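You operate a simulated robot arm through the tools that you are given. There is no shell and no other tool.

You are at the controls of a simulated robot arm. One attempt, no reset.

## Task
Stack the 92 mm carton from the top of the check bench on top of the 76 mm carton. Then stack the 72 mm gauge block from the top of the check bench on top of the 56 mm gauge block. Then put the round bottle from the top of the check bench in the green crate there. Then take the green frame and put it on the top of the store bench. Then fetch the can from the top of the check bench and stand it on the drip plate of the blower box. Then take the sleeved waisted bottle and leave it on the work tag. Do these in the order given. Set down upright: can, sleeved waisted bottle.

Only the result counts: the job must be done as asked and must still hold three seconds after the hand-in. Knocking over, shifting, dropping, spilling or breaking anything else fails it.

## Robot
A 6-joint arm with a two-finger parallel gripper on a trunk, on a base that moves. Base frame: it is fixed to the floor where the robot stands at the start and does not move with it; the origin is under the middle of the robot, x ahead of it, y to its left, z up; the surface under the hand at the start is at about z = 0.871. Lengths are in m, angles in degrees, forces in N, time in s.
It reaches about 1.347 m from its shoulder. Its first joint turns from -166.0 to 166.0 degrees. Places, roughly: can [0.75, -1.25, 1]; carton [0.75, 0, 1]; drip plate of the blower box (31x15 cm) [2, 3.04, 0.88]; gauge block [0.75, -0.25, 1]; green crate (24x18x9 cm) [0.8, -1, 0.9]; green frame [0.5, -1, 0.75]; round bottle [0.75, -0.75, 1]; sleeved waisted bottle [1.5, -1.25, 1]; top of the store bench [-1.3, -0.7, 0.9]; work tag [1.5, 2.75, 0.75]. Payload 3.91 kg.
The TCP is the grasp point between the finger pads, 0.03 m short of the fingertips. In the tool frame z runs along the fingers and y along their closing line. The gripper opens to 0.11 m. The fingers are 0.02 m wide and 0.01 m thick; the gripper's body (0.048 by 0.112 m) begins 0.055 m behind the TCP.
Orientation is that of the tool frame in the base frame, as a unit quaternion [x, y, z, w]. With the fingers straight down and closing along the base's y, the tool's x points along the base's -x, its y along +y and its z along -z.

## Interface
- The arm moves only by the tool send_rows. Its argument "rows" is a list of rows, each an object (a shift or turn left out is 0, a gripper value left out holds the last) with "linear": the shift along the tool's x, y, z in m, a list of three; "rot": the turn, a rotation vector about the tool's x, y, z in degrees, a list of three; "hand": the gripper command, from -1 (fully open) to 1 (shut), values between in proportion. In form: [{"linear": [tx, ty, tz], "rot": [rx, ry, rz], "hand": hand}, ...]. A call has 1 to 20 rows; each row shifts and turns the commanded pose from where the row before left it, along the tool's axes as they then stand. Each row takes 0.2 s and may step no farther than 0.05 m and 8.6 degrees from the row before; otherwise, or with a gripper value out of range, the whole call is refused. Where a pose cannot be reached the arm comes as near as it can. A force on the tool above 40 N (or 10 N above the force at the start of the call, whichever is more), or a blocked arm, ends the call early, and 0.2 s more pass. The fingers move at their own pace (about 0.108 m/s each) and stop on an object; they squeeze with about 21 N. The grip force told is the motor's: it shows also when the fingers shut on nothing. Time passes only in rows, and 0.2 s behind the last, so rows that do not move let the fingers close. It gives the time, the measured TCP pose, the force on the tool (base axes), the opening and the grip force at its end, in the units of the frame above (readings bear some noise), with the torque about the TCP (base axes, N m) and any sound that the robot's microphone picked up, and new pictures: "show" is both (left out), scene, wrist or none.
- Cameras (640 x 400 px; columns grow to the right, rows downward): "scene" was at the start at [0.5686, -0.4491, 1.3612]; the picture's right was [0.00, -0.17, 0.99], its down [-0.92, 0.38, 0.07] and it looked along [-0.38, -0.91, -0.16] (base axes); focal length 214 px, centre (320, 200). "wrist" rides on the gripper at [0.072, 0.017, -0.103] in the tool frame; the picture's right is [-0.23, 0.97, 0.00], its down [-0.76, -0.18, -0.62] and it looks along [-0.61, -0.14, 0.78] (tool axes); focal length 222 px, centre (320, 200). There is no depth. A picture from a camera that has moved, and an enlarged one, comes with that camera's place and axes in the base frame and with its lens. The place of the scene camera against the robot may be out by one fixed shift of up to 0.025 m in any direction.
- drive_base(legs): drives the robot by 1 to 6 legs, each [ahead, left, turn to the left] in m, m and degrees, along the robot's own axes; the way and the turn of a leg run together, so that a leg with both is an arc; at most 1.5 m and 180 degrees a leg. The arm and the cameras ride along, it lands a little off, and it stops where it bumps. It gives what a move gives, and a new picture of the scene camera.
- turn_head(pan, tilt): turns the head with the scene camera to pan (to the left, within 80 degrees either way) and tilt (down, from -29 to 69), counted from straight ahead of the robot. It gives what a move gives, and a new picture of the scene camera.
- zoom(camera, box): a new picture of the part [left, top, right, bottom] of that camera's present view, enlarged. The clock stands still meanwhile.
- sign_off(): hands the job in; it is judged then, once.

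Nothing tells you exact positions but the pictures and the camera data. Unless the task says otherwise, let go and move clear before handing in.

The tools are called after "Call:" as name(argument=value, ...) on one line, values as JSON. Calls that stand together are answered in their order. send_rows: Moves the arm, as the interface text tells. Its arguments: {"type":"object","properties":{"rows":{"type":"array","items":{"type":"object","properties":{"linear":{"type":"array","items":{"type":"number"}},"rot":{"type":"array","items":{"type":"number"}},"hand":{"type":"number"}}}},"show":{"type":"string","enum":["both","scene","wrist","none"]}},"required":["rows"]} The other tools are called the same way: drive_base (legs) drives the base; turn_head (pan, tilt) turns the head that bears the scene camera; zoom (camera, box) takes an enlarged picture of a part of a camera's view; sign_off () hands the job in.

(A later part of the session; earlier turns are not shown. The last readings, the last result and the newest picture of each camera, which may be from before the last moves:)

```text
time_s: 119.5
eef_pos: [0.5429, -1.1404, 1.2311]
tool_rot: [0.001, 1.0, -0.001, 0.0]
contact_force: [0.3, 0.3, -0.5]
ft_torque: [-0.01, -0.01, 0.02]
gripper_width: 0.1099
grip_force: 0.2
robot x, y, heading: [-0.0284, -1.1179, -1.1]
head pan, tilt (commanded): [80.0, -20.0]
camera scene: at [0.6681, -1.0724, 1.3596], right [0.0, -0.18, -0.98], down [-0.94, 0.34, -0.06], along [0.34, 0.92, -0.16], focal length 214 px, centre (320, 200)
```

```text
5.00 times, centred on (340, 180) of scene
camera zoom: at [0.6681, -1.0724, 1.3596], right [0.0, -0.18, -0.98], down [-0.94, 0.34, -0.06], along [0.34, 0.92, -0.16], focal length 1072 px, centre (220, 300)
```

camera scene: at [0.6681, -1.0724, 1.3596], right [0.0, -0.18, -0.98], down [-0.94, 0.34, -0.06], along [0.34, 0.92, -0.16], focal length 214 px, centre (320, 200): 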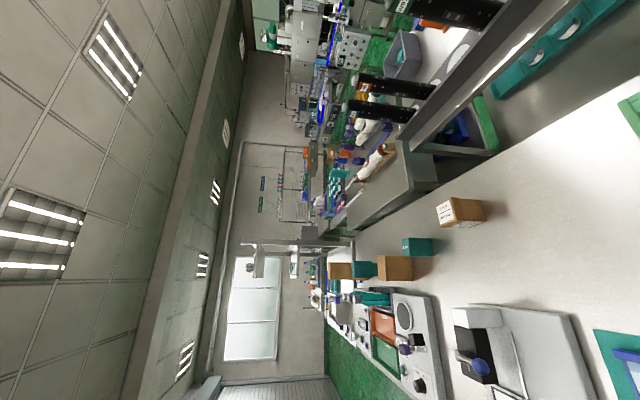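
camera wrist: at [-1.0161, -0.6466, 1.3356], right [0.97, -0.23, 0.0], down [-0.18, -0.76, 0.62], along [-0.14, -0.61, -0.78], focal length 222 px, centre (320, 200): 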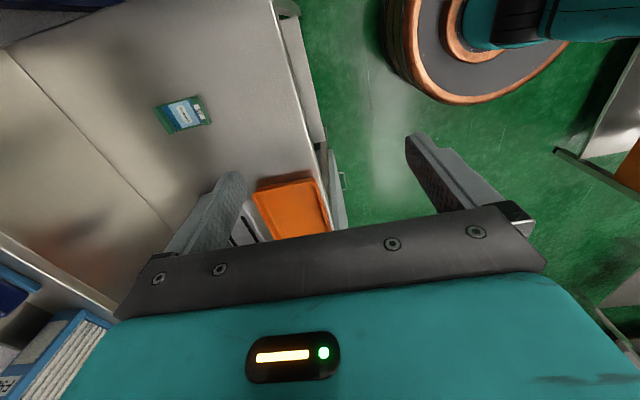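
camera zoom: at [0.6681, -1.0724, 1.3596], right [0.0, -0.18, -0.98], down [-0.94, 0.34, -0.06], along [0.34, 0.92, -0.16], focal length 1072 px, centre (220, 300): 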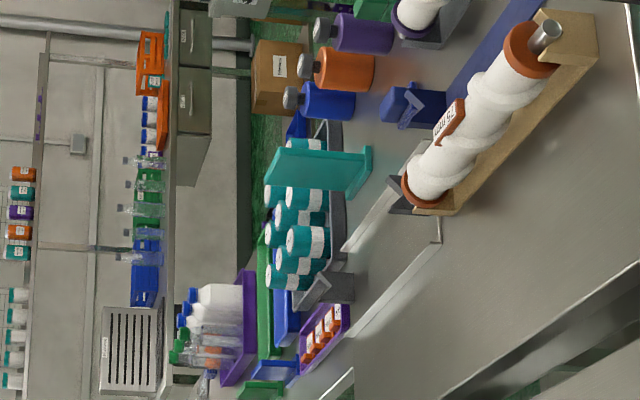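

Call:
zoom(camera="scene", box=[290, 195, 322, 215])

Call:
zoom(camera="scene", box=[300, 170, 332, 190])

```text
16.00 times, centred on (306, 205) of scene
camera zoom: at [0.6681, -1.0724, 1.3596], right [0.0, -0.18, -0.98], down [-0.94, 0.34, -0.06], along [0.34, 0.92, -0.16], focal length 3432 px, centre (544, 120)
```

zoom: 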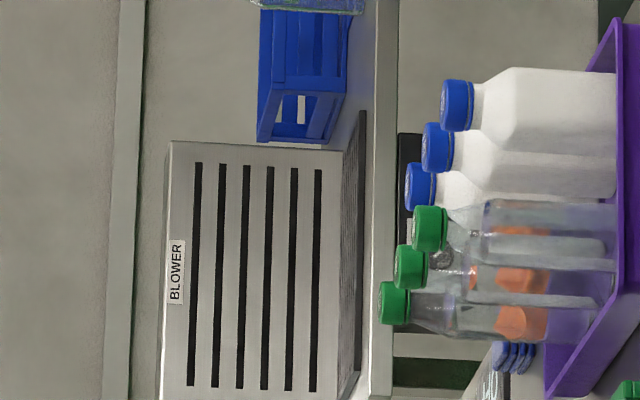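

```text
16.00 times, centred on (316, 180) of scene
camera zoom: at [0.6681, -1.0724, 1.3596], right [0.0, -0.18, -0.98], down [-0.94, 0.34, -0.06], along [0.34, 0.92, -0.16], focal length 3432 px, centre (384, 520)
```

zoom: 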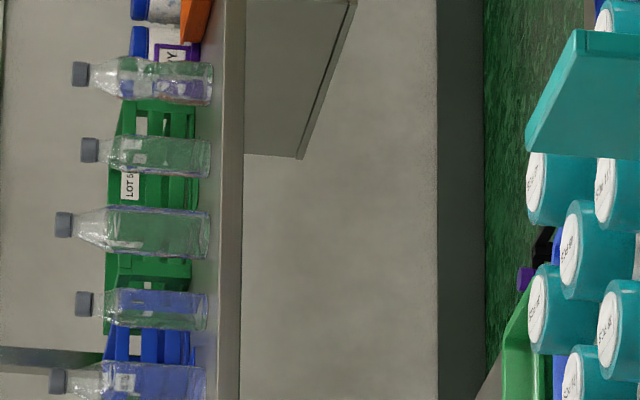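

The drip plate sits in front of the BLOWER box and is open above, so a top grasp of the can works. I'll move toward the can and measure it.

Call:
send_rows(rows=[{"linear": [-0.0415, -0.01, 0.0144], "hand": -0.64}, {"linear": [-0.0415, -0.01, 0.0144]}, {"linear": [-0.0415, -0.01, 0.0144]}, {"linear": [-0.0415, -0.01, 0.0144]}, {"linear": [-0.0415, -0.01, 0.0144]}, {"linear": [0, 0, 0]}], show="wrist")

Call:
turn_head(pan=0, tilt=0)

Call:
zoom(camera="wrist", box=[180, 40, 400, 220])

Call:
zoom(camera="scene", box=[220, 120, 420, 320])

```text
time_s: 120.9
eef_pos: [0.7493, -1.1901, 1.1598]
tool_rot: [0.001, 1.0, -0.001, 0.001]
contact_force: [0.5, -0.2, -0.2]
ft_torque: [-0.03, 0.04, -0.01]
gripper_width: 0.0906
grip_force: 0.1
robot x, y, heading: [-0.0242, -1.1133, -1.0]
head pan, tilt (commanded): [80.0, -20.0]
camera wrist: at [0.678, -1.1728, 1.2633], right [0.23, 0.97, 0.0], down [0.76, -0.18, 0.62], along [0.61, -0.14, -0.78], focal length 222 px, centre (320, 200)
```

wrist: 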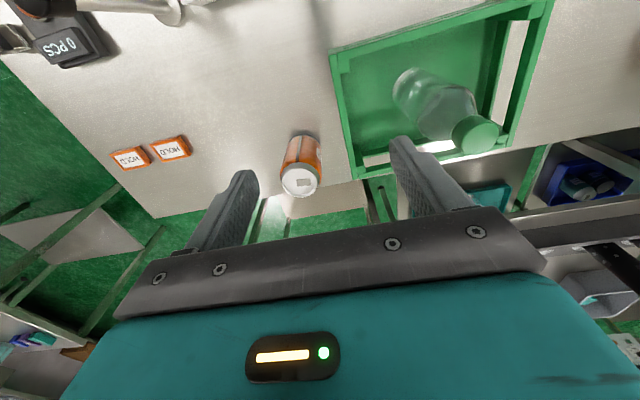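

```text
time_s: 122.4
eef_pos: [0.7495, -1.1897, 1.1608]
tool_rot: [0.001, 1.0, -0.001, 0.0]
contact_force: [-1.0, 0.3, 0.1]
ft_torque: [0.0, 0.0, -0.01]
gripper_width: 0.0902
grip_force: 0.1
robot x, y, heading: [-0.025, -1.1131, -1.1]
head pan, tilt (commanded): [0.0, 0.0]
camera scene: at [0.8461, -1.1965, 1.2109], right [0.0, -1.0, 0.0], down [-1.0, 0.0, 0.0], along [0.0, 0.0, -1.0], focal length 214 px, centre (320, 200)
```

scene: 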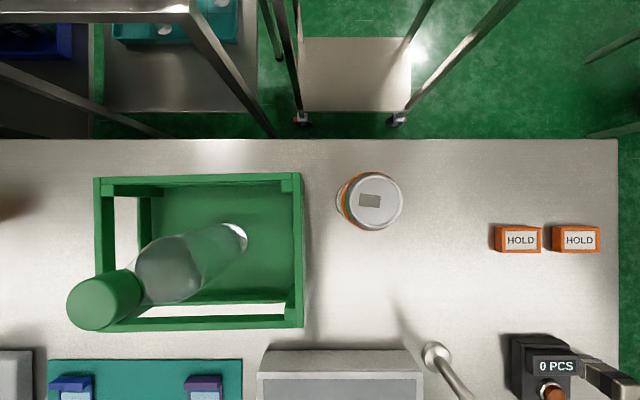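

```text
2.22 times, centred on (290, 130) of wrist
camera zoom: at [0.6776, -1.1726, 1.2636], right [0.23, 0.97, 0.0], down [0.76, -0.18, 0.63], along [0.61, -0.14, -0.78], focal length 494 px, centre (387, 356)
```

zoom: 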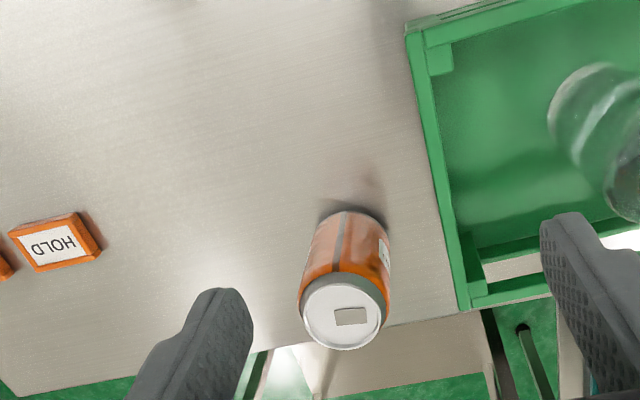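

```text
2.00 times, centred on (320, 220) of scene
camera zoom: at [0.8461, -1.1965, 1.2109], right [0.0, -1.0, 0.0], down [-1.0, 0.0, 0.0], along [0.0, 0.0, -1.0], focal length 429 px, centre (320, 160)
```

zoom: 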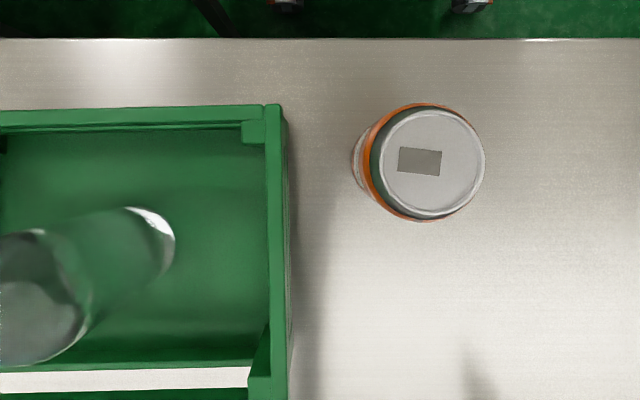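

Can centre about (0.858, −1.2455), top at about 0.98. I'll go over it and down for the grasp.

Call:
send_rows(rows=[{"linear": [-0.0362, -0.0185, 0.027]}, {"linear": [-0.0362, -0.0185, 0.027]}, {"linear": [-0.0363, -0.0186, 0.027]}, {"linear": [0, 0, 0]}], show="wrist")

Call:
zoom(camera="wrist", box=[220, 60, 420, 220])

```text
time_s: 123.4
eef_pos: [0.8576, -1.2455, 1.0781]
tool_rot: [0.001, 1.0, 0.0, 0.001]
contact_force: [-0.2, -0.1, 0.0]
ft_torque: [-0.03, 0.0, 0.03]
gripper_width: 0.09
grip_force: 0.0
robot x, y, heading: [-0.0267, -1.1088, -1.1]
head pan, tilt (commanded): [0.0, 0.0]
camera wrist: at [0.7866, -1.2295, 1.1807], right [0.23, 0.97, 0.0], down [0.76, -0.18, 0.62], along [0.61, -0.14, -0.78], focal length 222 px, centre (320, 200)
```

wrist: 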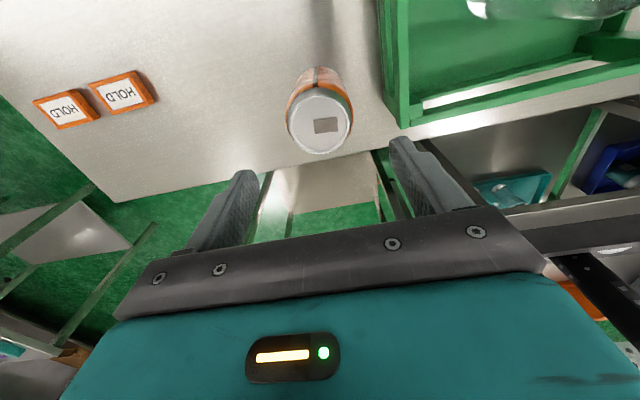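

```text
2.50 times, centred on (320, 140) of wrist
camera zoom: at [0.7866, -1.2295, 1.1807], right [0.23, 0.97, 0.0], down [0.76, -0.18, 0.62], along [0.61, -0.14, -0.78], focal length 555 px, centre (320, 350)
```

zoom: 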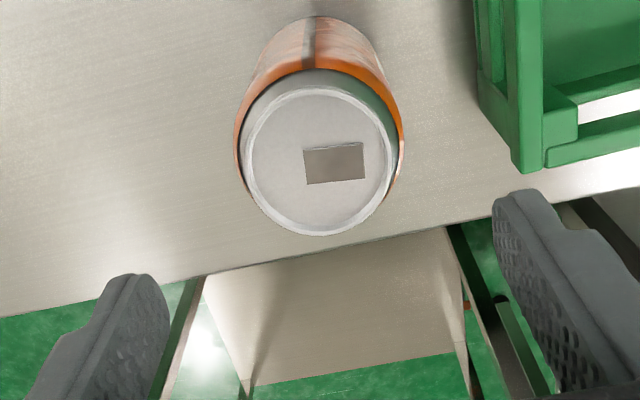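

Well centred on the can. Going down and closing.

Call:
send_rows(rows=[{"linear": [0, 0, 0.035]}, {"linear": [0, 0, 0.035]}, {"linear": [0, 0, 0.035]}, {"linear": [0, 0, 0.028]}, {"linear": [0, 0, 0]}, {"linear": [0, 0, 0], "hand": 1}, {"linear": [0, 0, 0], "hand": 1}, {"linear": [0, 0, 0], "hand": 1}], show="wrist")

```text
time_s: 125.2
eef_pos: [0.8607, -1.2473, 0.9455]
tool_rot: [0.001, 1.0, -0.001, 0.002]
contact_force: [0.2, 1.1, -0.1]
ft_torque: [-0.05, -0.03, 0.0]
gripper_width: 0.0654
grip_force: 20.4
robot x, y, heading: [-0.0286, -1.1123, -1.3]
head pan, tilt (commanded): [0.0, 0.0]
camera wrist: at [0.7886, -1.2302, 1.0485], right [0.23, 0.97, 0.0], down [0.76, -0.18, 0.62], along [0.61, -0.14, -0.78], focal length 222 px, centre (320, 200)
```

wrist: 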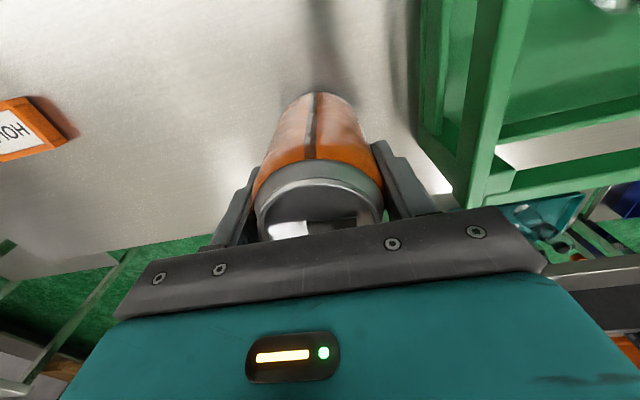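

Can gripped (65 mm). I'll lift it, then draw it back toward the robot.

Call:
send_rows(rows=[{"linear": [0, 0, -0.02], "hand": 1}, {"linear": [0, 0, -0.035]}, {"linear": [0, 0, -0.035]}, {"linear": [0, 0, -0.035]}, {"linear": [0.035, 0, -0.025]}, {"linear": [0.04, 0, -0.025]}, {"linear": [0.04, 0.0, -0.025]}, {"linear": [0.04, 0.015, -0.02]}, {"linear": [0.04, 0.02, -0.02]}, {"linear": [0.04, 0.02, -0.02]}, {"linear": [0.04, 0.02, -0.02]}, {"linear": [0.04, 0.02, 0]}, {"linear": [0, 0, 0]}], show="scene")

```text
time_s: 128.0
eef_pos: [0.545, -1.1505, 1.2269]
tool_rot: [0.001, 1.0, 0.0, 0.001]
contact_force: [0.9, -0.9, -3.5]
ft_torque: [0.0, 0.02, 0.04]
gripper_width: 0.065
grip_force: 21.2
robot x, y, heading: [-0.0276, -1.1103, -0.9]
head pan, tilt (commanded): [0.0, 0.0]
camera scene: at [0.6417, -1.1572, 1.2772], right [0.0, -1.0, 0.0], down [-1.0, 0.0, 0.0], along [0.0, 0.0, -1.0], focal length 214 px, centre (320, 200)
```

scene: 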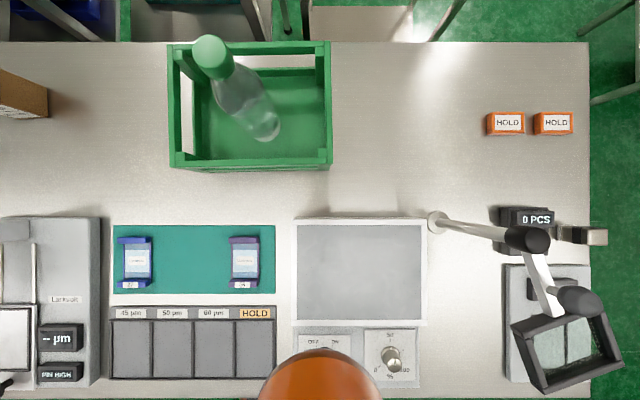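

The can is held. Now I need the route to the blower box; I'll look along the corridor to the left.

Call:
turn_head(pan=80, tilt=10)

Call:
zoom(camera="scene", box=[260, 120, 420, 240])

Call:
turn_head(pan=80, tilt=-29)

Call:
zoom(camera="scene", box=[260, 180, 420, 300])

```text
time_s: 129.5
eef_pos: [0.5459, -1.1514, 1.2261]
tool_rot: [0.0, 1.0, -0.001, 0.001]
contact_force: [0.2, 0.2, -3.9]
ft_torque: [0.02, -0.03, 0.02]
gripper_width: 0.0652
grip_force: 21.0
robot x, y, heading: [-0.0312, -1.1118, -1.0]
head pan, tilt (commanded): [80.0, 10.0]
camera scene: at [0.6261, -1.0657, 1.3507], right [0.0, -0.18, -0.98], down [-0.99, -0.17, 0.03], along [-0.17, 0.97, -0.17], focal length 214 px, centre (320, 200)
```

scene: 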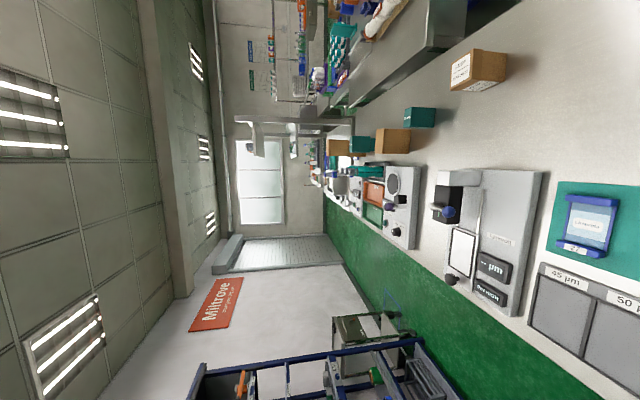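

```text
3.33 times, centred on (340, 180) of scene
camera zoom: at [0.6261, -1.0657, 1.3507], right [0.0, -0.18, -0.98], down [-0.99, -0.17, 0.03], along [-0.17, 0.97, -0.17], focal length 715 px, centre (253, 267)
```

zoom: 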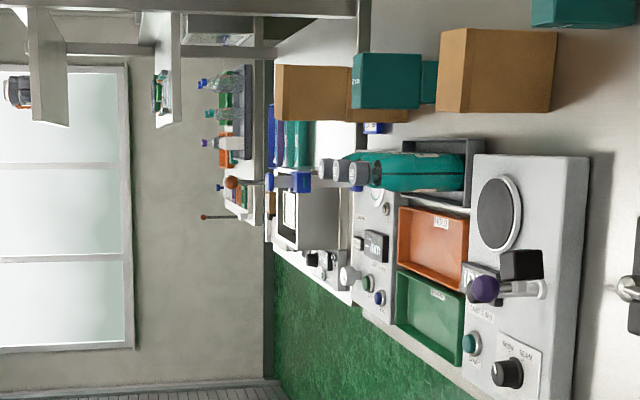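

```text
time_s: 130.6
eef_pos: [0.5444, -1.1512, 1.2265]
tool_rot: [0.001, 1.0, -0.001, 0.002]
contact_force: [0.6, 0.7, -3.0]
ft_torque: [0.01, -0.05, -0.02]
gripper_width: 0.0655
grip_force: 21.0
robot x, y, heading: [-0.0254, -1.1102, -0.9]
head pan, tilt (commanded): [80.0, -28.6]
camera scene: at [0.6821, -1.0913, 1.3554], right [0.0, -0.18, -0.98], down [-0.88, 0.47, -0.09], along [0.48, 0.86, -0.15], focal length 214 px, centre (320, 200)
```

scene: 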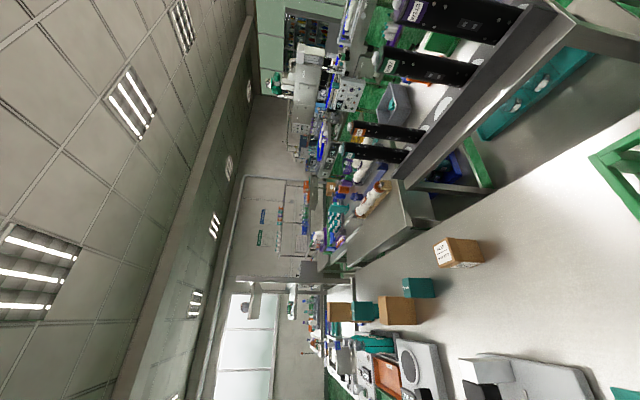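

```text
3.33 times, centred on (340, 240) of scene
camera zoom: at [0.6821, -1.0913, 1.3554], right [0.0, -0.18, -0.98], down [-0.88, 0.47, -0.09], along [0.48, 0.86, -0.15], focal length 715 px, centre (253, 67)
```

zoom: 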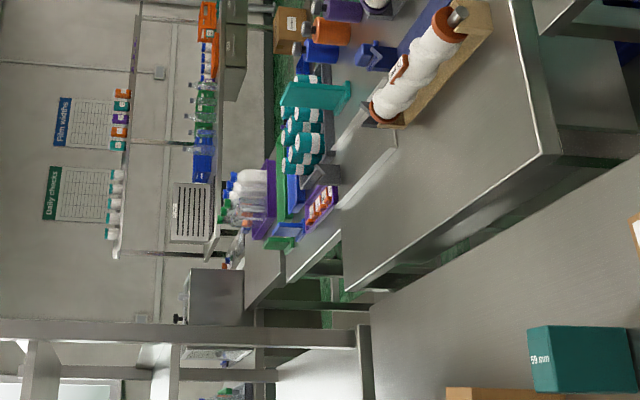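

The corridor along +y looks free; shelves overhang the left bench, so I'll back off from the bench, turn to face +y and drive along the corridor with the can held high.

Call:
drive_base(legs=[[-0.3, 0, 0], [0, 0, 91], [1.5, 0, 0]])

Call:
turn_head(pan=0, tilt=-29)

Call:
turn_head(pan=-75, tilt=-29)

```text
time_s: 143.5
eef_pos: [-0.3442, 0.9586, 1.2271]
tool_rot: [0.724, -0.69, -0.001, -0.001]
contact_force: [-0.2, 0.9, -3.2]
ft_torque: [-0.01, -0.03, -0.01]
gripper_width: 0.0652
grip_force: 20.5
robot x, y, heading: [-0.3539, 0.3844, 91.9]
head pan, tilt (commanded): [80.0, -28.6]
camera scene: at [-0.4312, 1.0987, 1.3554], right [0.17, 0.01, -0.98], down [-0.43, -0.9, -0.09], along [-0.89, 0.44, -0.15], focal length 214 px, centre (320, 200)
```

scene: 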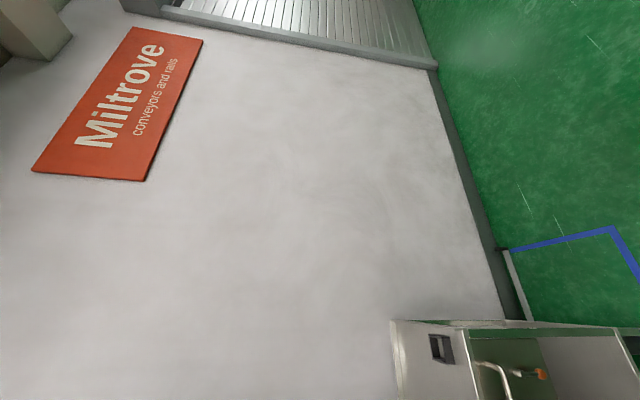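

```text
time_s: 145.0
eef_pos: [-0.3448, 0.9589, 1.2276]
tool_rot: [0.724, -0.69, 0.0, -0.002]
contact_force: [-0.2, -0.8, -2.6]
ft_torque: [0.0, -0.02, -0.03]
gripper_width: 0.0652
grip_force: 20.8
robot x, y, heading: [-0.3523, 0.3825, 91.7]
head pan, tilt (commanded): [0.0, -28.6]
camera scene: at [-0.3653, 1.1021, 1.3002], right [1.0, 0.05, 0.0], down [0.04, -0.88, -0.48], along [-0.02, 0.48, -0.88], focal length 214 px, centre (320, 200)
```

scene: 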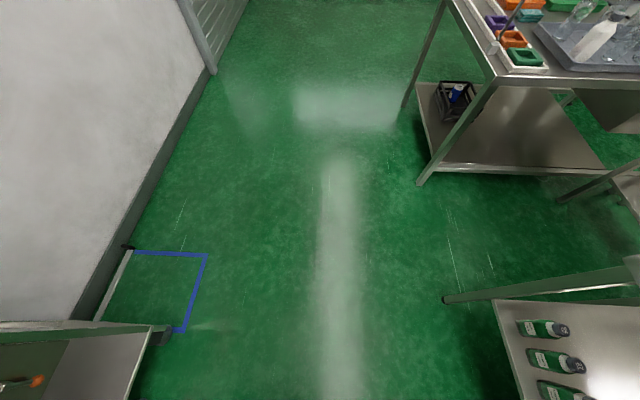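

```text
time_s: 146.5
eef_pos: [-0.345, 0.9586, 1.2268]
tool_rot: [0.724, -0.69, 0.0, -0.001]
contact_force: [-0.2, 1.0, -3.4]
ft_torque: [-0.01, -0.01, 0.01]
gripper_width: 0.0652
grip_force: 21.0
robot x, y, heading: [-0.3523, 0.3846, 92.0]
head pan, tilt (commanded): [-75.0, -28.6]
camera scene: at [-0.3007, 1.1052, 1.3499], right [0.26, 0.01, 0.97], down [0.51, -0.85, -0.13], along [0.82, 0.52, -0.23], focal length 214 px, centre (320, 200)
```

scene: 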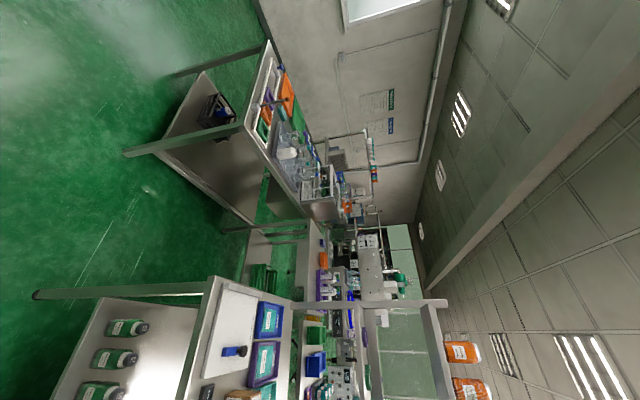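

The floor ahead is free; the left bench ends at y ≈ 1.2 and another table spans y ≈ 1.95–2.9 at x > 0.3. I'll zoom toward the blower box from here.

Call:
zoom(camera="scene", box=[270, 110, 390, 210])

Call:
zoom(camera="scene", box=[120, 20, 320, 170])

Call:
zoom(camera="scene", box=[180, 160, 440, 340])

```text
4.00 times, centred on (330, 160) of scene
camera zoom: at [-0.3007, 1.1052, 1.3499], right [0.26, 0.01, 0.97], down [0.51, -0.85, -0.13], along [0.82, 0.52, -0.23], focal length 858 px, centre (280, 360)
```

zoom: 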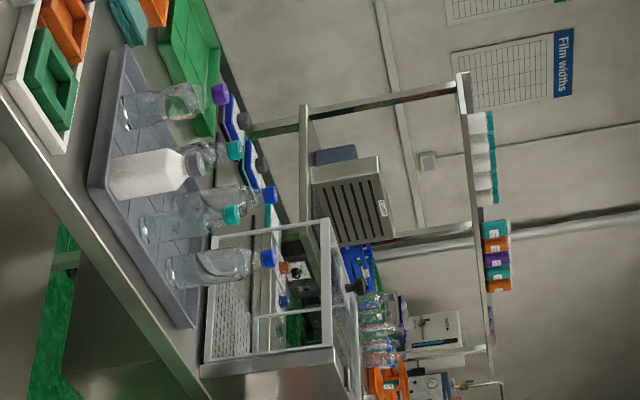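

```text
2.67 times, centred on (220, 95) of scene
camera zoom: at [-0.3007, 1.1052, 1.3499], right [0.26, 0.01, 0.97], down [0.51, -0.85, -0.13], along [0.82, 0.52, -0.23], focal length 572 px, centre (587, 480)
```

zoom: 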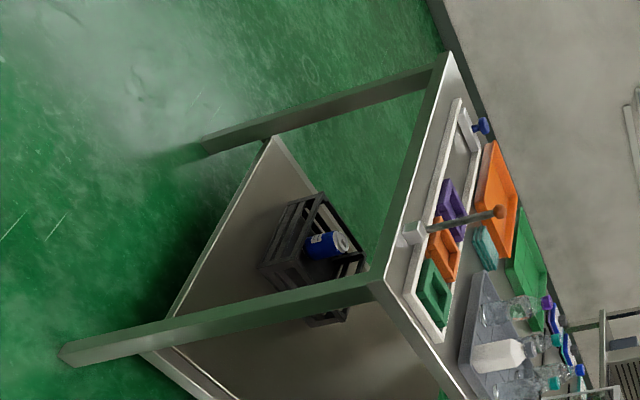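

```text
2.22 times, centred on (310, 250) of scene
camera zoom: at [-0.3007, 1.1052, 1.3499], right [0.26, 0.01, 0.97], down [0.51, -0.85, -0.13], along [0.82, 0.52, -0.23], focal length 477 px, centre (342, 89)
```

zoom: 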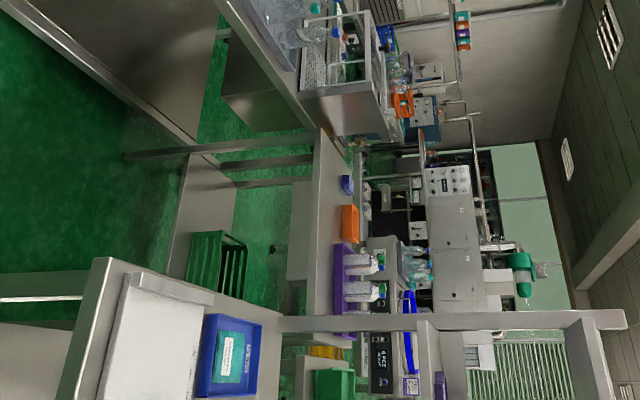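

I'll drive further along the corridor to see the north side of the tray table and the blower.

Call:
drive_base(legs=[[1.5, 0, -2]])

Call:
zoom(camera="scene", box=[160, 60, 480, 260])

Call:
turn_head(pan=-75, tilt=0)

Call:
turn_head(pan=-45, tilt=-15)

```text
time_s: 154.1
eef_pos: [-0.3522, 2.4883, 1.2267]
tool_rot: [0.714, -0.7, 0.0, -0.002]
contact_force: [1.1, 0.9, -4.5]
ft_torque: [0.01, -0.05, -0.01]
gripper_width: 0.0651
grip_force: 21.2
robot x, y, heading: [-0.3787, 1.9182, 90.1]
head pan, tilt (commanded): [-75.0, -28.6]
camera scene: at [-0.3035, 2.6339, 1.3499], right [0.26, 0.0, 0.97], down [0.48, -0.87, -0.13], along [0.84, 0.5, -0.22], focal length 214 px, centre (320, 200)
```

scene: 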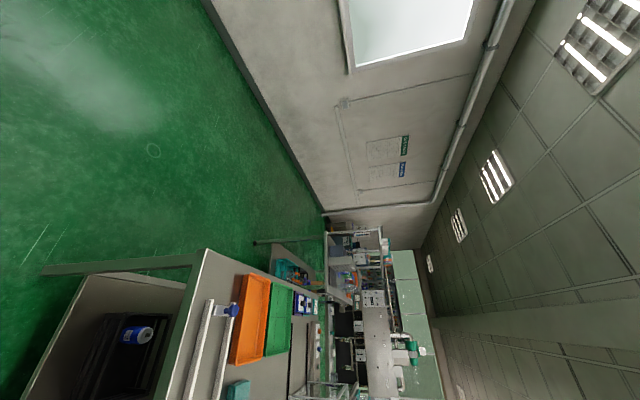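

```text
2.00 times, centred on (320, 160) of scene
camera zoom: at [-0.3035, 2.6339, 1.3499], right [0.26, 0.0, 0.97], down [0.48, -0.87, -0.13], along [0.84, 0.5, -0.22], focal length 429 px, centre (320, 280)
```

zoom: 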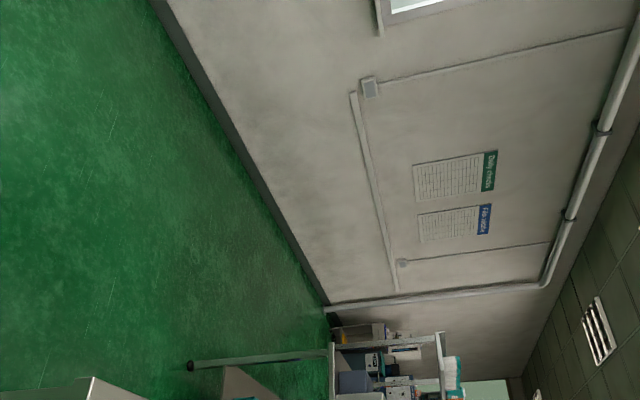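

```text
time_s: 155.0
eef_pos: [-0.3514, 2.4883, 1.226]
tool_rot: [0.714, -0.7, 0.0, -0.001]
contact_force: [-0.4, -0.2, -2.9]
ft_torque: [0.0, -0.01, 0.01]
gripper_width: 0.0652
grip_force: 21.1
robot x, y, heading: [-0.3757, 1.9155, 90.0]
head pan, tilt (commanded): [-75.0, 0.0]
camera scene: at [-0.2806, 2.5944, 1.3439], right [0.26, 0.0, 0.97], down [0.02, -1.0, 0.0], along [0.97, 0.02, -0.26], focal length 214 px, centre (320, 200)
```

scene: 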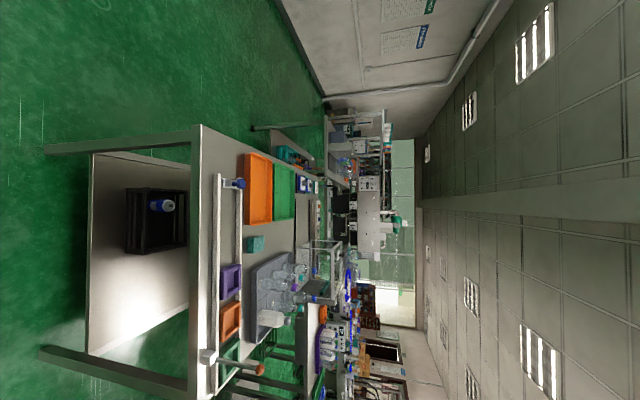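

```text
time_s: 155.9
eef_pos: [-0.3512, 2.4895, 1.227]
tool_rot: [0.714, -0.7, 0.001, -0.002]
contact_force: [-0.6, 0.8, -3.9]
ft_torque: [0.01, -0.01, 0.02]
gripper_width: 0.0654
grip_force: 21.1
robot x, y, heading: [-0.3825, 1.9164, 90.4]
head pan, tilt (commanded): [-45.0, -15.0]
camera scene: at [-0.3109, 2.6162, 1.3104], right [0.71, 0.01, 0.71], down [0.2, -0.96, -0.18], along [0.68, 0.27, -0.68], focal length 214 px, centre (320, 200)
```

scene: 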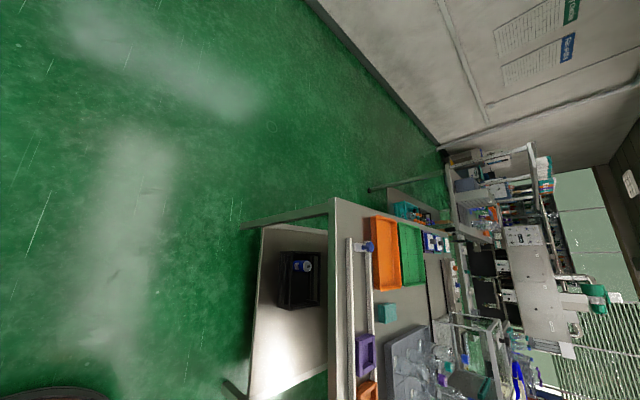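

Call:
zoom(camera="scene", box=[380, 130, 600, 310])

Call:
zoom(camera="scene", box=[360, 140, 480, 240])

Call:
zoom(camera="scene", box=[220, 180, 460, 400])

```text
2.22 times, centred on (490, 220) of scene
camera zoom: at [-0.3109, 2.6162, 1.3104], right [0.71, 0.01, 0.71], down [0.2, -0.96, -0.18], along [0.68, 0.27, -0.68], focal length 477 px, centre (-58, 156)
```

zoom: 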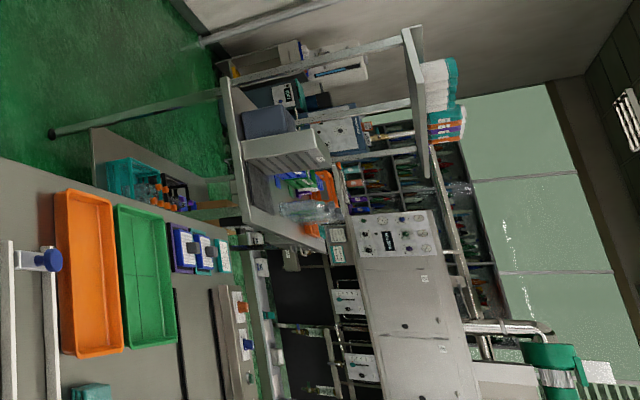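

```text
4.00 times, centred on (420, 190) of scene
camera zoom: at [-0.3109, 2.6162, 1.3104], right [0.71, 0.01, 0.71], down [0.2, -0.96, -0.18], along [0.68, 0.27, -0.68], focal length 858 px, centre (-80, 240)
```

zoom: 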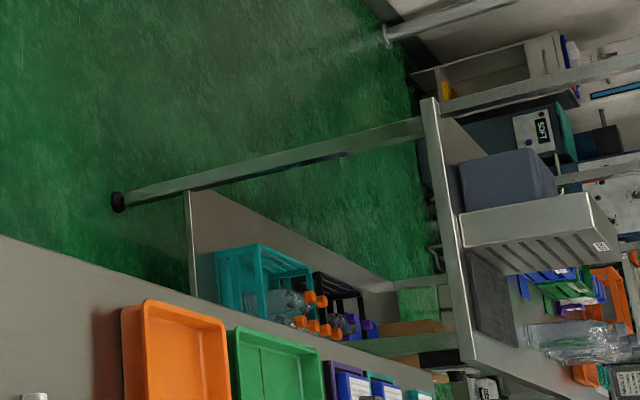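

```text
1.82 times, centred on (340, 290) of scene
camera zoom: at [-0.3109, 2.6162, 1.3104], right [0.71, 0.01, 0.71], down [0.2, -0.96, -0.18], along [0.68, 0.27, -0.68], focal length 390 px, centre (284, 36)
```

zoom: 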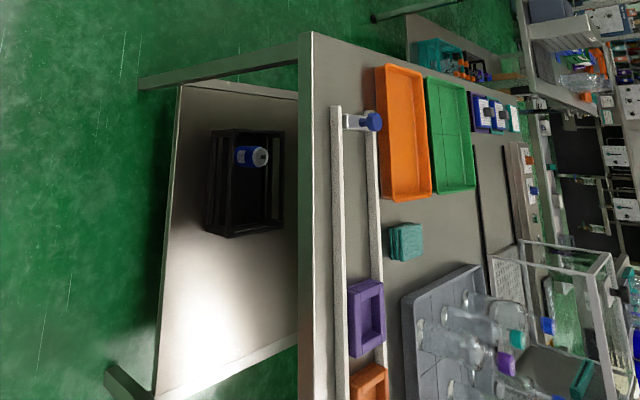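

The blower bench starts at x ≈ 1.8 (y 2.88–3.45), with the ribbed drip plate south of the BLOWER box, and there's an overhead shelf I must check. Free floor lies north of the tray table. I'll drive round the table's north side and stop short to look.

Call:
drive_base(legs=[[1.43, 0, 0], [0, 0, -90], [0.9, 0, 0]])

Call:
turn_head(pan=0, tilt=-29)

Call:
turn_head(pan=-60, tilt=-29)

Call:
turn_head(pan=60, tilt=-29)

```text
time_s: 171.2
eef_pos: [1.083, 3.3103, 1.2274]
tool_rot: [-0.005, 1.0, -0.001, 0.002]
contact_force: [0.3, 1.4, -4.4]
ft_torque: [-0.03, 0.02, 0.05]
gripper_width: 0.0653
grip_force: 21.2
robot x, y, heading: [0.5099, 3.3373, -0.6]
head pan, tilt (commanded): [-45.0, -15.0]
camera scene: at [1.2041, 3.2483, 1.3103], right [0.01, -0.71, 0.71], down [-0.96, -0.19, -0.18], along [0.27, -0.68, -0.68], focal length 214 px, centre (320, 200)
```

scene: 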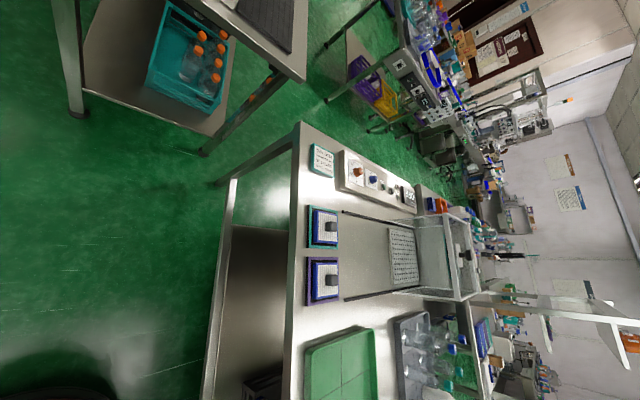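

```text
time_s: 172.3
eef_pos: [1.0846, 3.3104, 1.2254]
tool_rot: [-0.005, 1.0, -0.001, 0.001]
contact_force: [-0.3, 0.1, -3.8]
ft_torque: [-0.01, -0.02, 0.01]
gripper_width: 0.0651
grip_force: 21.4
robot x, y, heading: [0.5123, 3.3416, -0.3]
head pan, tilt (commanded): [0.0, -28.6]
camera scene: at [1.2212, 3.3053, 1.3002], right [0.01, -1.0, 0.0], down [-0.88, -0.01, -0.48], along [0.48, 0.0, -0.88], focal length 214 px, centre (320, 200)
```

scene: 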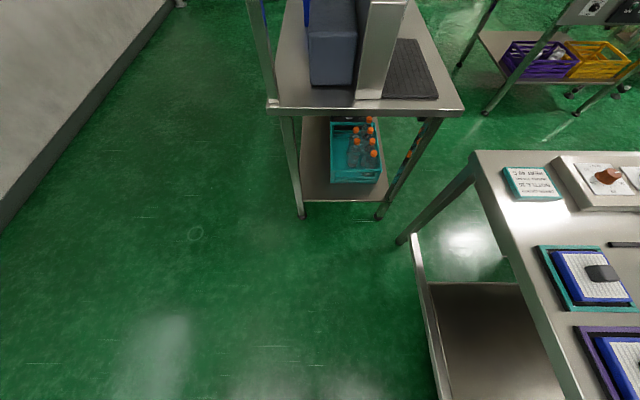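

```text
time_s: 173.7
eef_pos: [1.0846, 3.3107, 1.2282]
tool_rot: [-0.005, 1.0, -0.001, 0.001]
contact_force: [0.4, 0.8, -3.2]
ft_torque: [0.02, 0.0, 0.01]
gripper_width: 0.0648
grip_force: 20.6
robot x, y, heading: [0.5165, 3.3423, -0.5]
head pan, tilt (commanded): [-60.0, -28.6]
camera scene: at [1.2217, 3.2474, 1.3337], right [0.0, -0.5, 0.87], down [-0.87, -0.42, -0.24], along [0.49, -0.76, -0.44], focal length 214 px, centre (320, 200)
```

scene: 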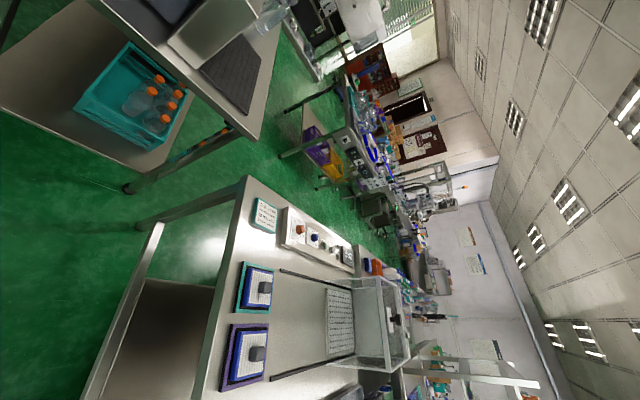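

```text
time_s: 175.7
eef_pos: [1.0843, 3.3112, 1.2265]
tool_rot: [-0.006, 1.0, 0.0, 0.001]
contact_force: [-0.5, -0.5, -3.8]
ft_torque: [0.02, -0.02, -0.01]
gripper_width: 0.0649
grip_force: 21.1
robot x, y, heading: [0.512, 3.3419, -0.3]
head pan, tilt (commanded): [60.0, -28.6]
camera scene: at [1.2205, 3.3634, 1.3335], right [0.01, -0.5, -0.86], down [-0.88, 0.41, -0.24], along [0.47, 0.76, -0.44], focal length 214 px, centre (320, 200)
```

scene: 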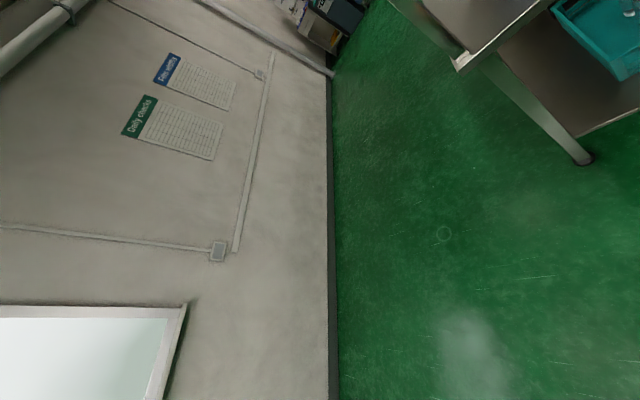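

The drip plate is about x 1.81–2.15, y 2.96–3.12, and the teal work tag lies at the tray table's NE corner near (1.52, 2.79); both are reachable from around (1.25, 3.34). I'll shift the hand to the right first to stay clear of the corner post, then drive up.

Call:
send_rows(rows=[{"linear": [0.005, -0.043, 0], "hand": 1}, {"linear": [0.005, -0.043, 0]}, {"linear": [0.005, -0.043, 0]}, {"linear": [0.005, -0.043, 0]}, {"linear": [0.005, -0.043, 0]}, {"linear": [0.005, -0.043, 0]}, {"linear": [0, 0, 0]}], show="none")

Call:
drive_base(legs=[[0.7, 0.02, 0]])

Call:
turn_head(pan=0, tilt=-29)

```text
time_s: 177.2
eef_pos: [1.0566, 3.0526, 1.2252]
tool_rot: [-0.005, 1.0, -0.001, 0.001]
contact_force: [-0.9, 0.5, -3.1]
ft_torque: [-0.01, 0.02, -0.01]
gripper_width: 0.065
grip_force: 20.7
robot x, y, heading: [0.5099, 3.3411, -0.7]
head pan, tilt (commanded): [60.0, -28.6]
```

```text
time_s: 181.1
eef_pos: [1.7566, 3.0661, 1.2253]
tool_rot: [-0.003, 1.0, -0.001, 0.001]
contact_force: [-0.2, 0.1, -3.4]
ft_torque: [0.02, 0.04, -0.01]
gripper_width: 0.0651
grip_force: 20.9
robot x, y, heading: [1.2143, 3.3553, -0.5]
head pan, tilt (commanded): [60.0, -28.6]
camera scene: at [1.8925, 3.1186, 1.3313], right [0.01, -0.5, -0.87], down [-0.88, 0.41, -0.24], along [0.47, 0.76, -0.44], focal length 214 px, centre (320, 200)
```

scene: 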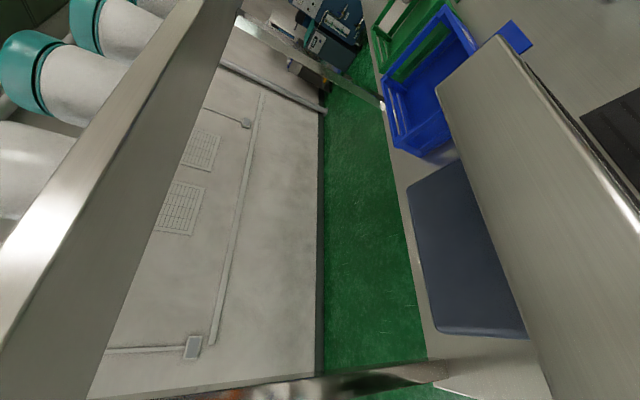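

```text
time_s: 182.4
eef_pos: [1.7562, 3.0652, 1.2236]
tool_rot: [-0.004, 1.0, -0.001, 0.001]
contact_force: [1.3, -0.1, -2.5]
ft_torque: [0.0, -0.01, 0.04]
gripper_width: 0.0652
grip_force: 21.1
robot x, y, heading: [1.2119, 3.3583, -0.7]
head pan, tilt (commanded): [0.0, -28.6]
camera scene: at [1.8931, 3.0605, 1.2979], right [0.01, -1.0, 0.0], down [-0.88, -0.01, -0.48], along [0.48, 0.0, -0.88], focal length 214 px, centre (320, 200)
```

scene: 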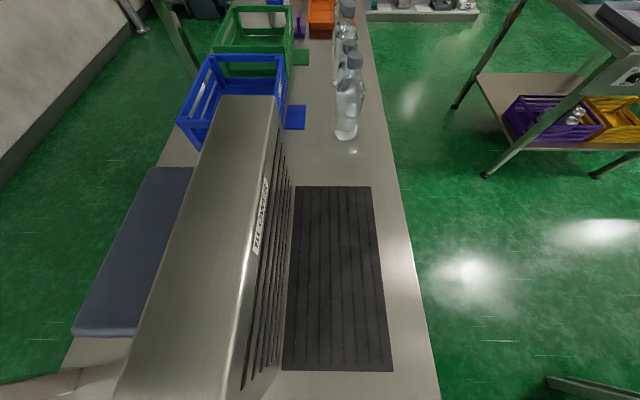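

I can see the plate clearly: centre about (1.99, 3.04), free of objects. I'll bring the can over (1.99, 3.025) while lowering part way.

Call:
send_rows(rows=[{"linear": [-0.039, -0.0067, 0.02], "hand": 1}, {"linear": [-0.039, -0.0067, 0.02]}, {"linear": [-0.039, -0.0067, 0.02]}, {"linear": [-0.039, -0.0067, 0.02]}, {"linear": [-0.039, -0.0067, 0.02]}, {"linear": [-0.039, -0.0067, 0.02]}, {"linear": [0, 0, 0]}], show="both")

Call:
turn_head(pan=0, tilt=10)

```text
time_s: 184.0
eef_pos: [1.9928, 3.0223, 1.0999]
tool_rot: [-0.004, 1.0, -0.001, 0.0]
contact_force: [0.5, -0.5, -3.1]
ft_torque: [-0.02, -0.02, 0.01]
gripper_width: 0.0649
grip_force: 20.7
robot x, y, heading: [1.2087, 3.3576, -0.3]
head pan, tilt (commanded): [0.0, -28.6]
camera scene: at [2.1288, 3.0165, 1.1732], right [0.01, -1.0, 0.0], down [-0.88, -0.01, -0.48], along [0.48, 0.0, -0.88], focal length 214 px, centre (320, 200)
camera wrist: at [1.9201, 3.0382, 1.2028], right [0.22, 0.98, 0.0], down [0.76, -0.17, 0.62], along [0.61, -0.14, -0.78], focal length 222 px, centre (320, 200)
```

scene: 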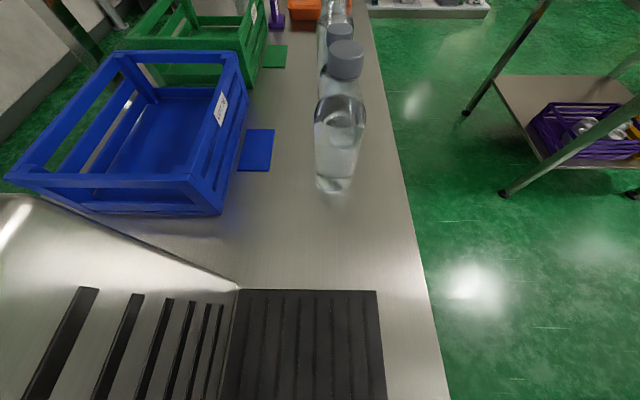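
wrist: 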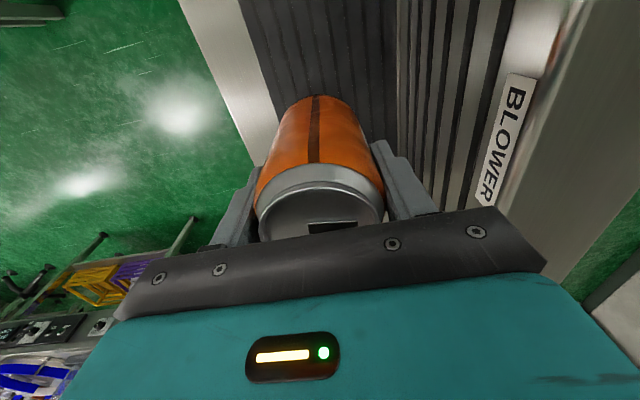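

```text
time_s: 185.0
eef_pos: [1.992, 3.0208, 1.1009]
tool_rot: [-0.005, 1.0, -0.001, 0.001]
contact_force: [0.1, 0.3, -3.1]
ft_torque: [0.04, 0.0, 0.0]
gripper_width: 0.0649
grip_force: 21.6
robot x, y, heading: [1.2136, 3.3575, -0.6]
head pan, tilt (commanded): [0.0, 10.0]
camera scene: at [2.0723, 3.016, 1.1476], right [0.01, -1.0, 0.0], down [-0.99, -0.01, 0.17], along [-0.17, 0.0, -0.99], focal length 214 px, centre (320, 200)
```

scene: 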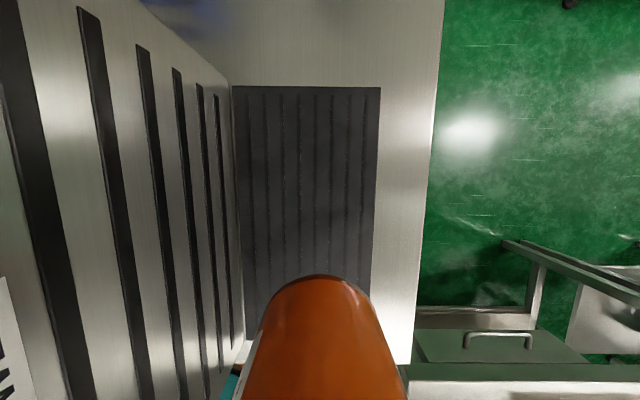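

The can hangs over the plate, inside its edges. Lowering now, with small final steps.

Call:
send_rows(rows=[{"linear": [0, 0, 0.04]}, {"linear": [0, 0, 0.04]}, {"linear": [0, 0, 0.03]}, {"linear": [0, 0, 0.012]}, {"linear": [0, 0, 0.006]}, {"linear": [0, 0, 0.004]}, {"linear": [0, 0, 0.003]}, {"linear": [0, 0, 0]}], show="both")

```text
time_s: 186.8
eef_pos: [1.9922, 3.0261, 0.9684]
tool_rot: [-0.004, 1.0, -0.001, 0.0]
contact_force: [-0.4, -0.4, -3.9]
ft_torque: [0.0, -0.05, 0.04]
gripper_width: 0.065
grip_force: 20.5
robot x, y, heading: [1.2072, 3.3574, -0.5]
head pan, tilt (commanded): [0.0, 10.0]
camera scene: at [2.0726, 3.0203, 1.0163], right [0.01, -1.0, 0.0], down [-0.99, -0.01, 0.17], along [-0.17, 0.0, -0.99], focal length 214 px, centre (320, 200)
camera wrist: at [1.92, 3.0425, 1.072], right [0.22, 0.98, 0.0], down [0.76, -0.17, 0.63], along [0.61, -0.14, -0.78], focal length 222 px, centre (320, 200)
```

scene: 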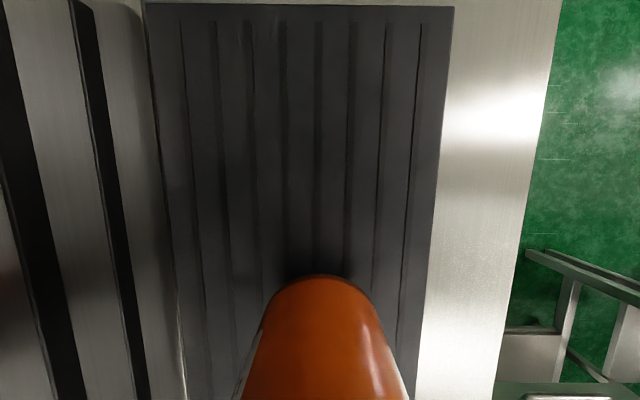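
wrist: 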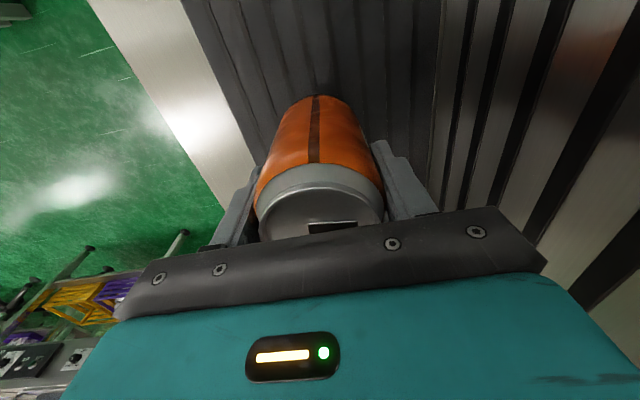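

Call:
send_rows(rows=[{"linear": [0, 0, 0.004]}, {"linear": [0, 0, 0.003]}, {"linear": [0, 0, 0.002]}, {"linear": [0, 0, 0]}], show="none")

```text
time_s: 187.8
eef_pos: [1.9925, 3.0272, 0.9609]
tool_rot: [-0.005, 1.0, -0.001, 0.001]
contact_force: [0.3, -0.1, -3.1]
ft_torque: [0.03, -0.01, -0.01]
gripper_width: 0.0648
grip_force: 21.5
robot x, y, heading: [1.2154, 3.3549, -0.5]
head pan, tilt (commanded): [0.0, 10.0]
```

Call:
send_rows(rows=[{"linear": [0, 0, 0.002]}, {"linear": [0, 0, 0.002]}, {"linear": [0, 0, 0]}], show="none")

```text
time_s: 188.6
eef_pos: [1.9932, 3.0267, 0.9556]
tool_rot: [-0.004, 1.0, -0.001, 0.001]
contact_force: [0.6, 0.2, -3.6]
ft_torque: [-0.01, -0.02, 0.01]
gripper_width: 0.0648
grip_force: 20.9
robot x, y, heading: [1.2115, 3.3556, -0.1]
head pan, tilt (commanded): [0.0, 10.0]
```

Call:
send_rows(rows=[{"linear": [0, 0, 0.0015]}, {"linear": [0, 0, 0.0015]}, {"linear": [0, 0, 0]}], show="none")

```text
time_s: 189.4
eef_pos: [1.9913, 3.0269, 0.9542]
tool_rot: [-0.004, 1.0, -0.002, 0.002]
contact_force: [3.5, 0.7, 15.7]
ft_torque: [0.16, -0.04, 0.07]
gripper_width: 0.0649
grip_force: 21.1
robot x, y, heading: [1.2099, 3.3563, -0.3]
head pan, tilt (commanded): [0.0, 10.0]
```

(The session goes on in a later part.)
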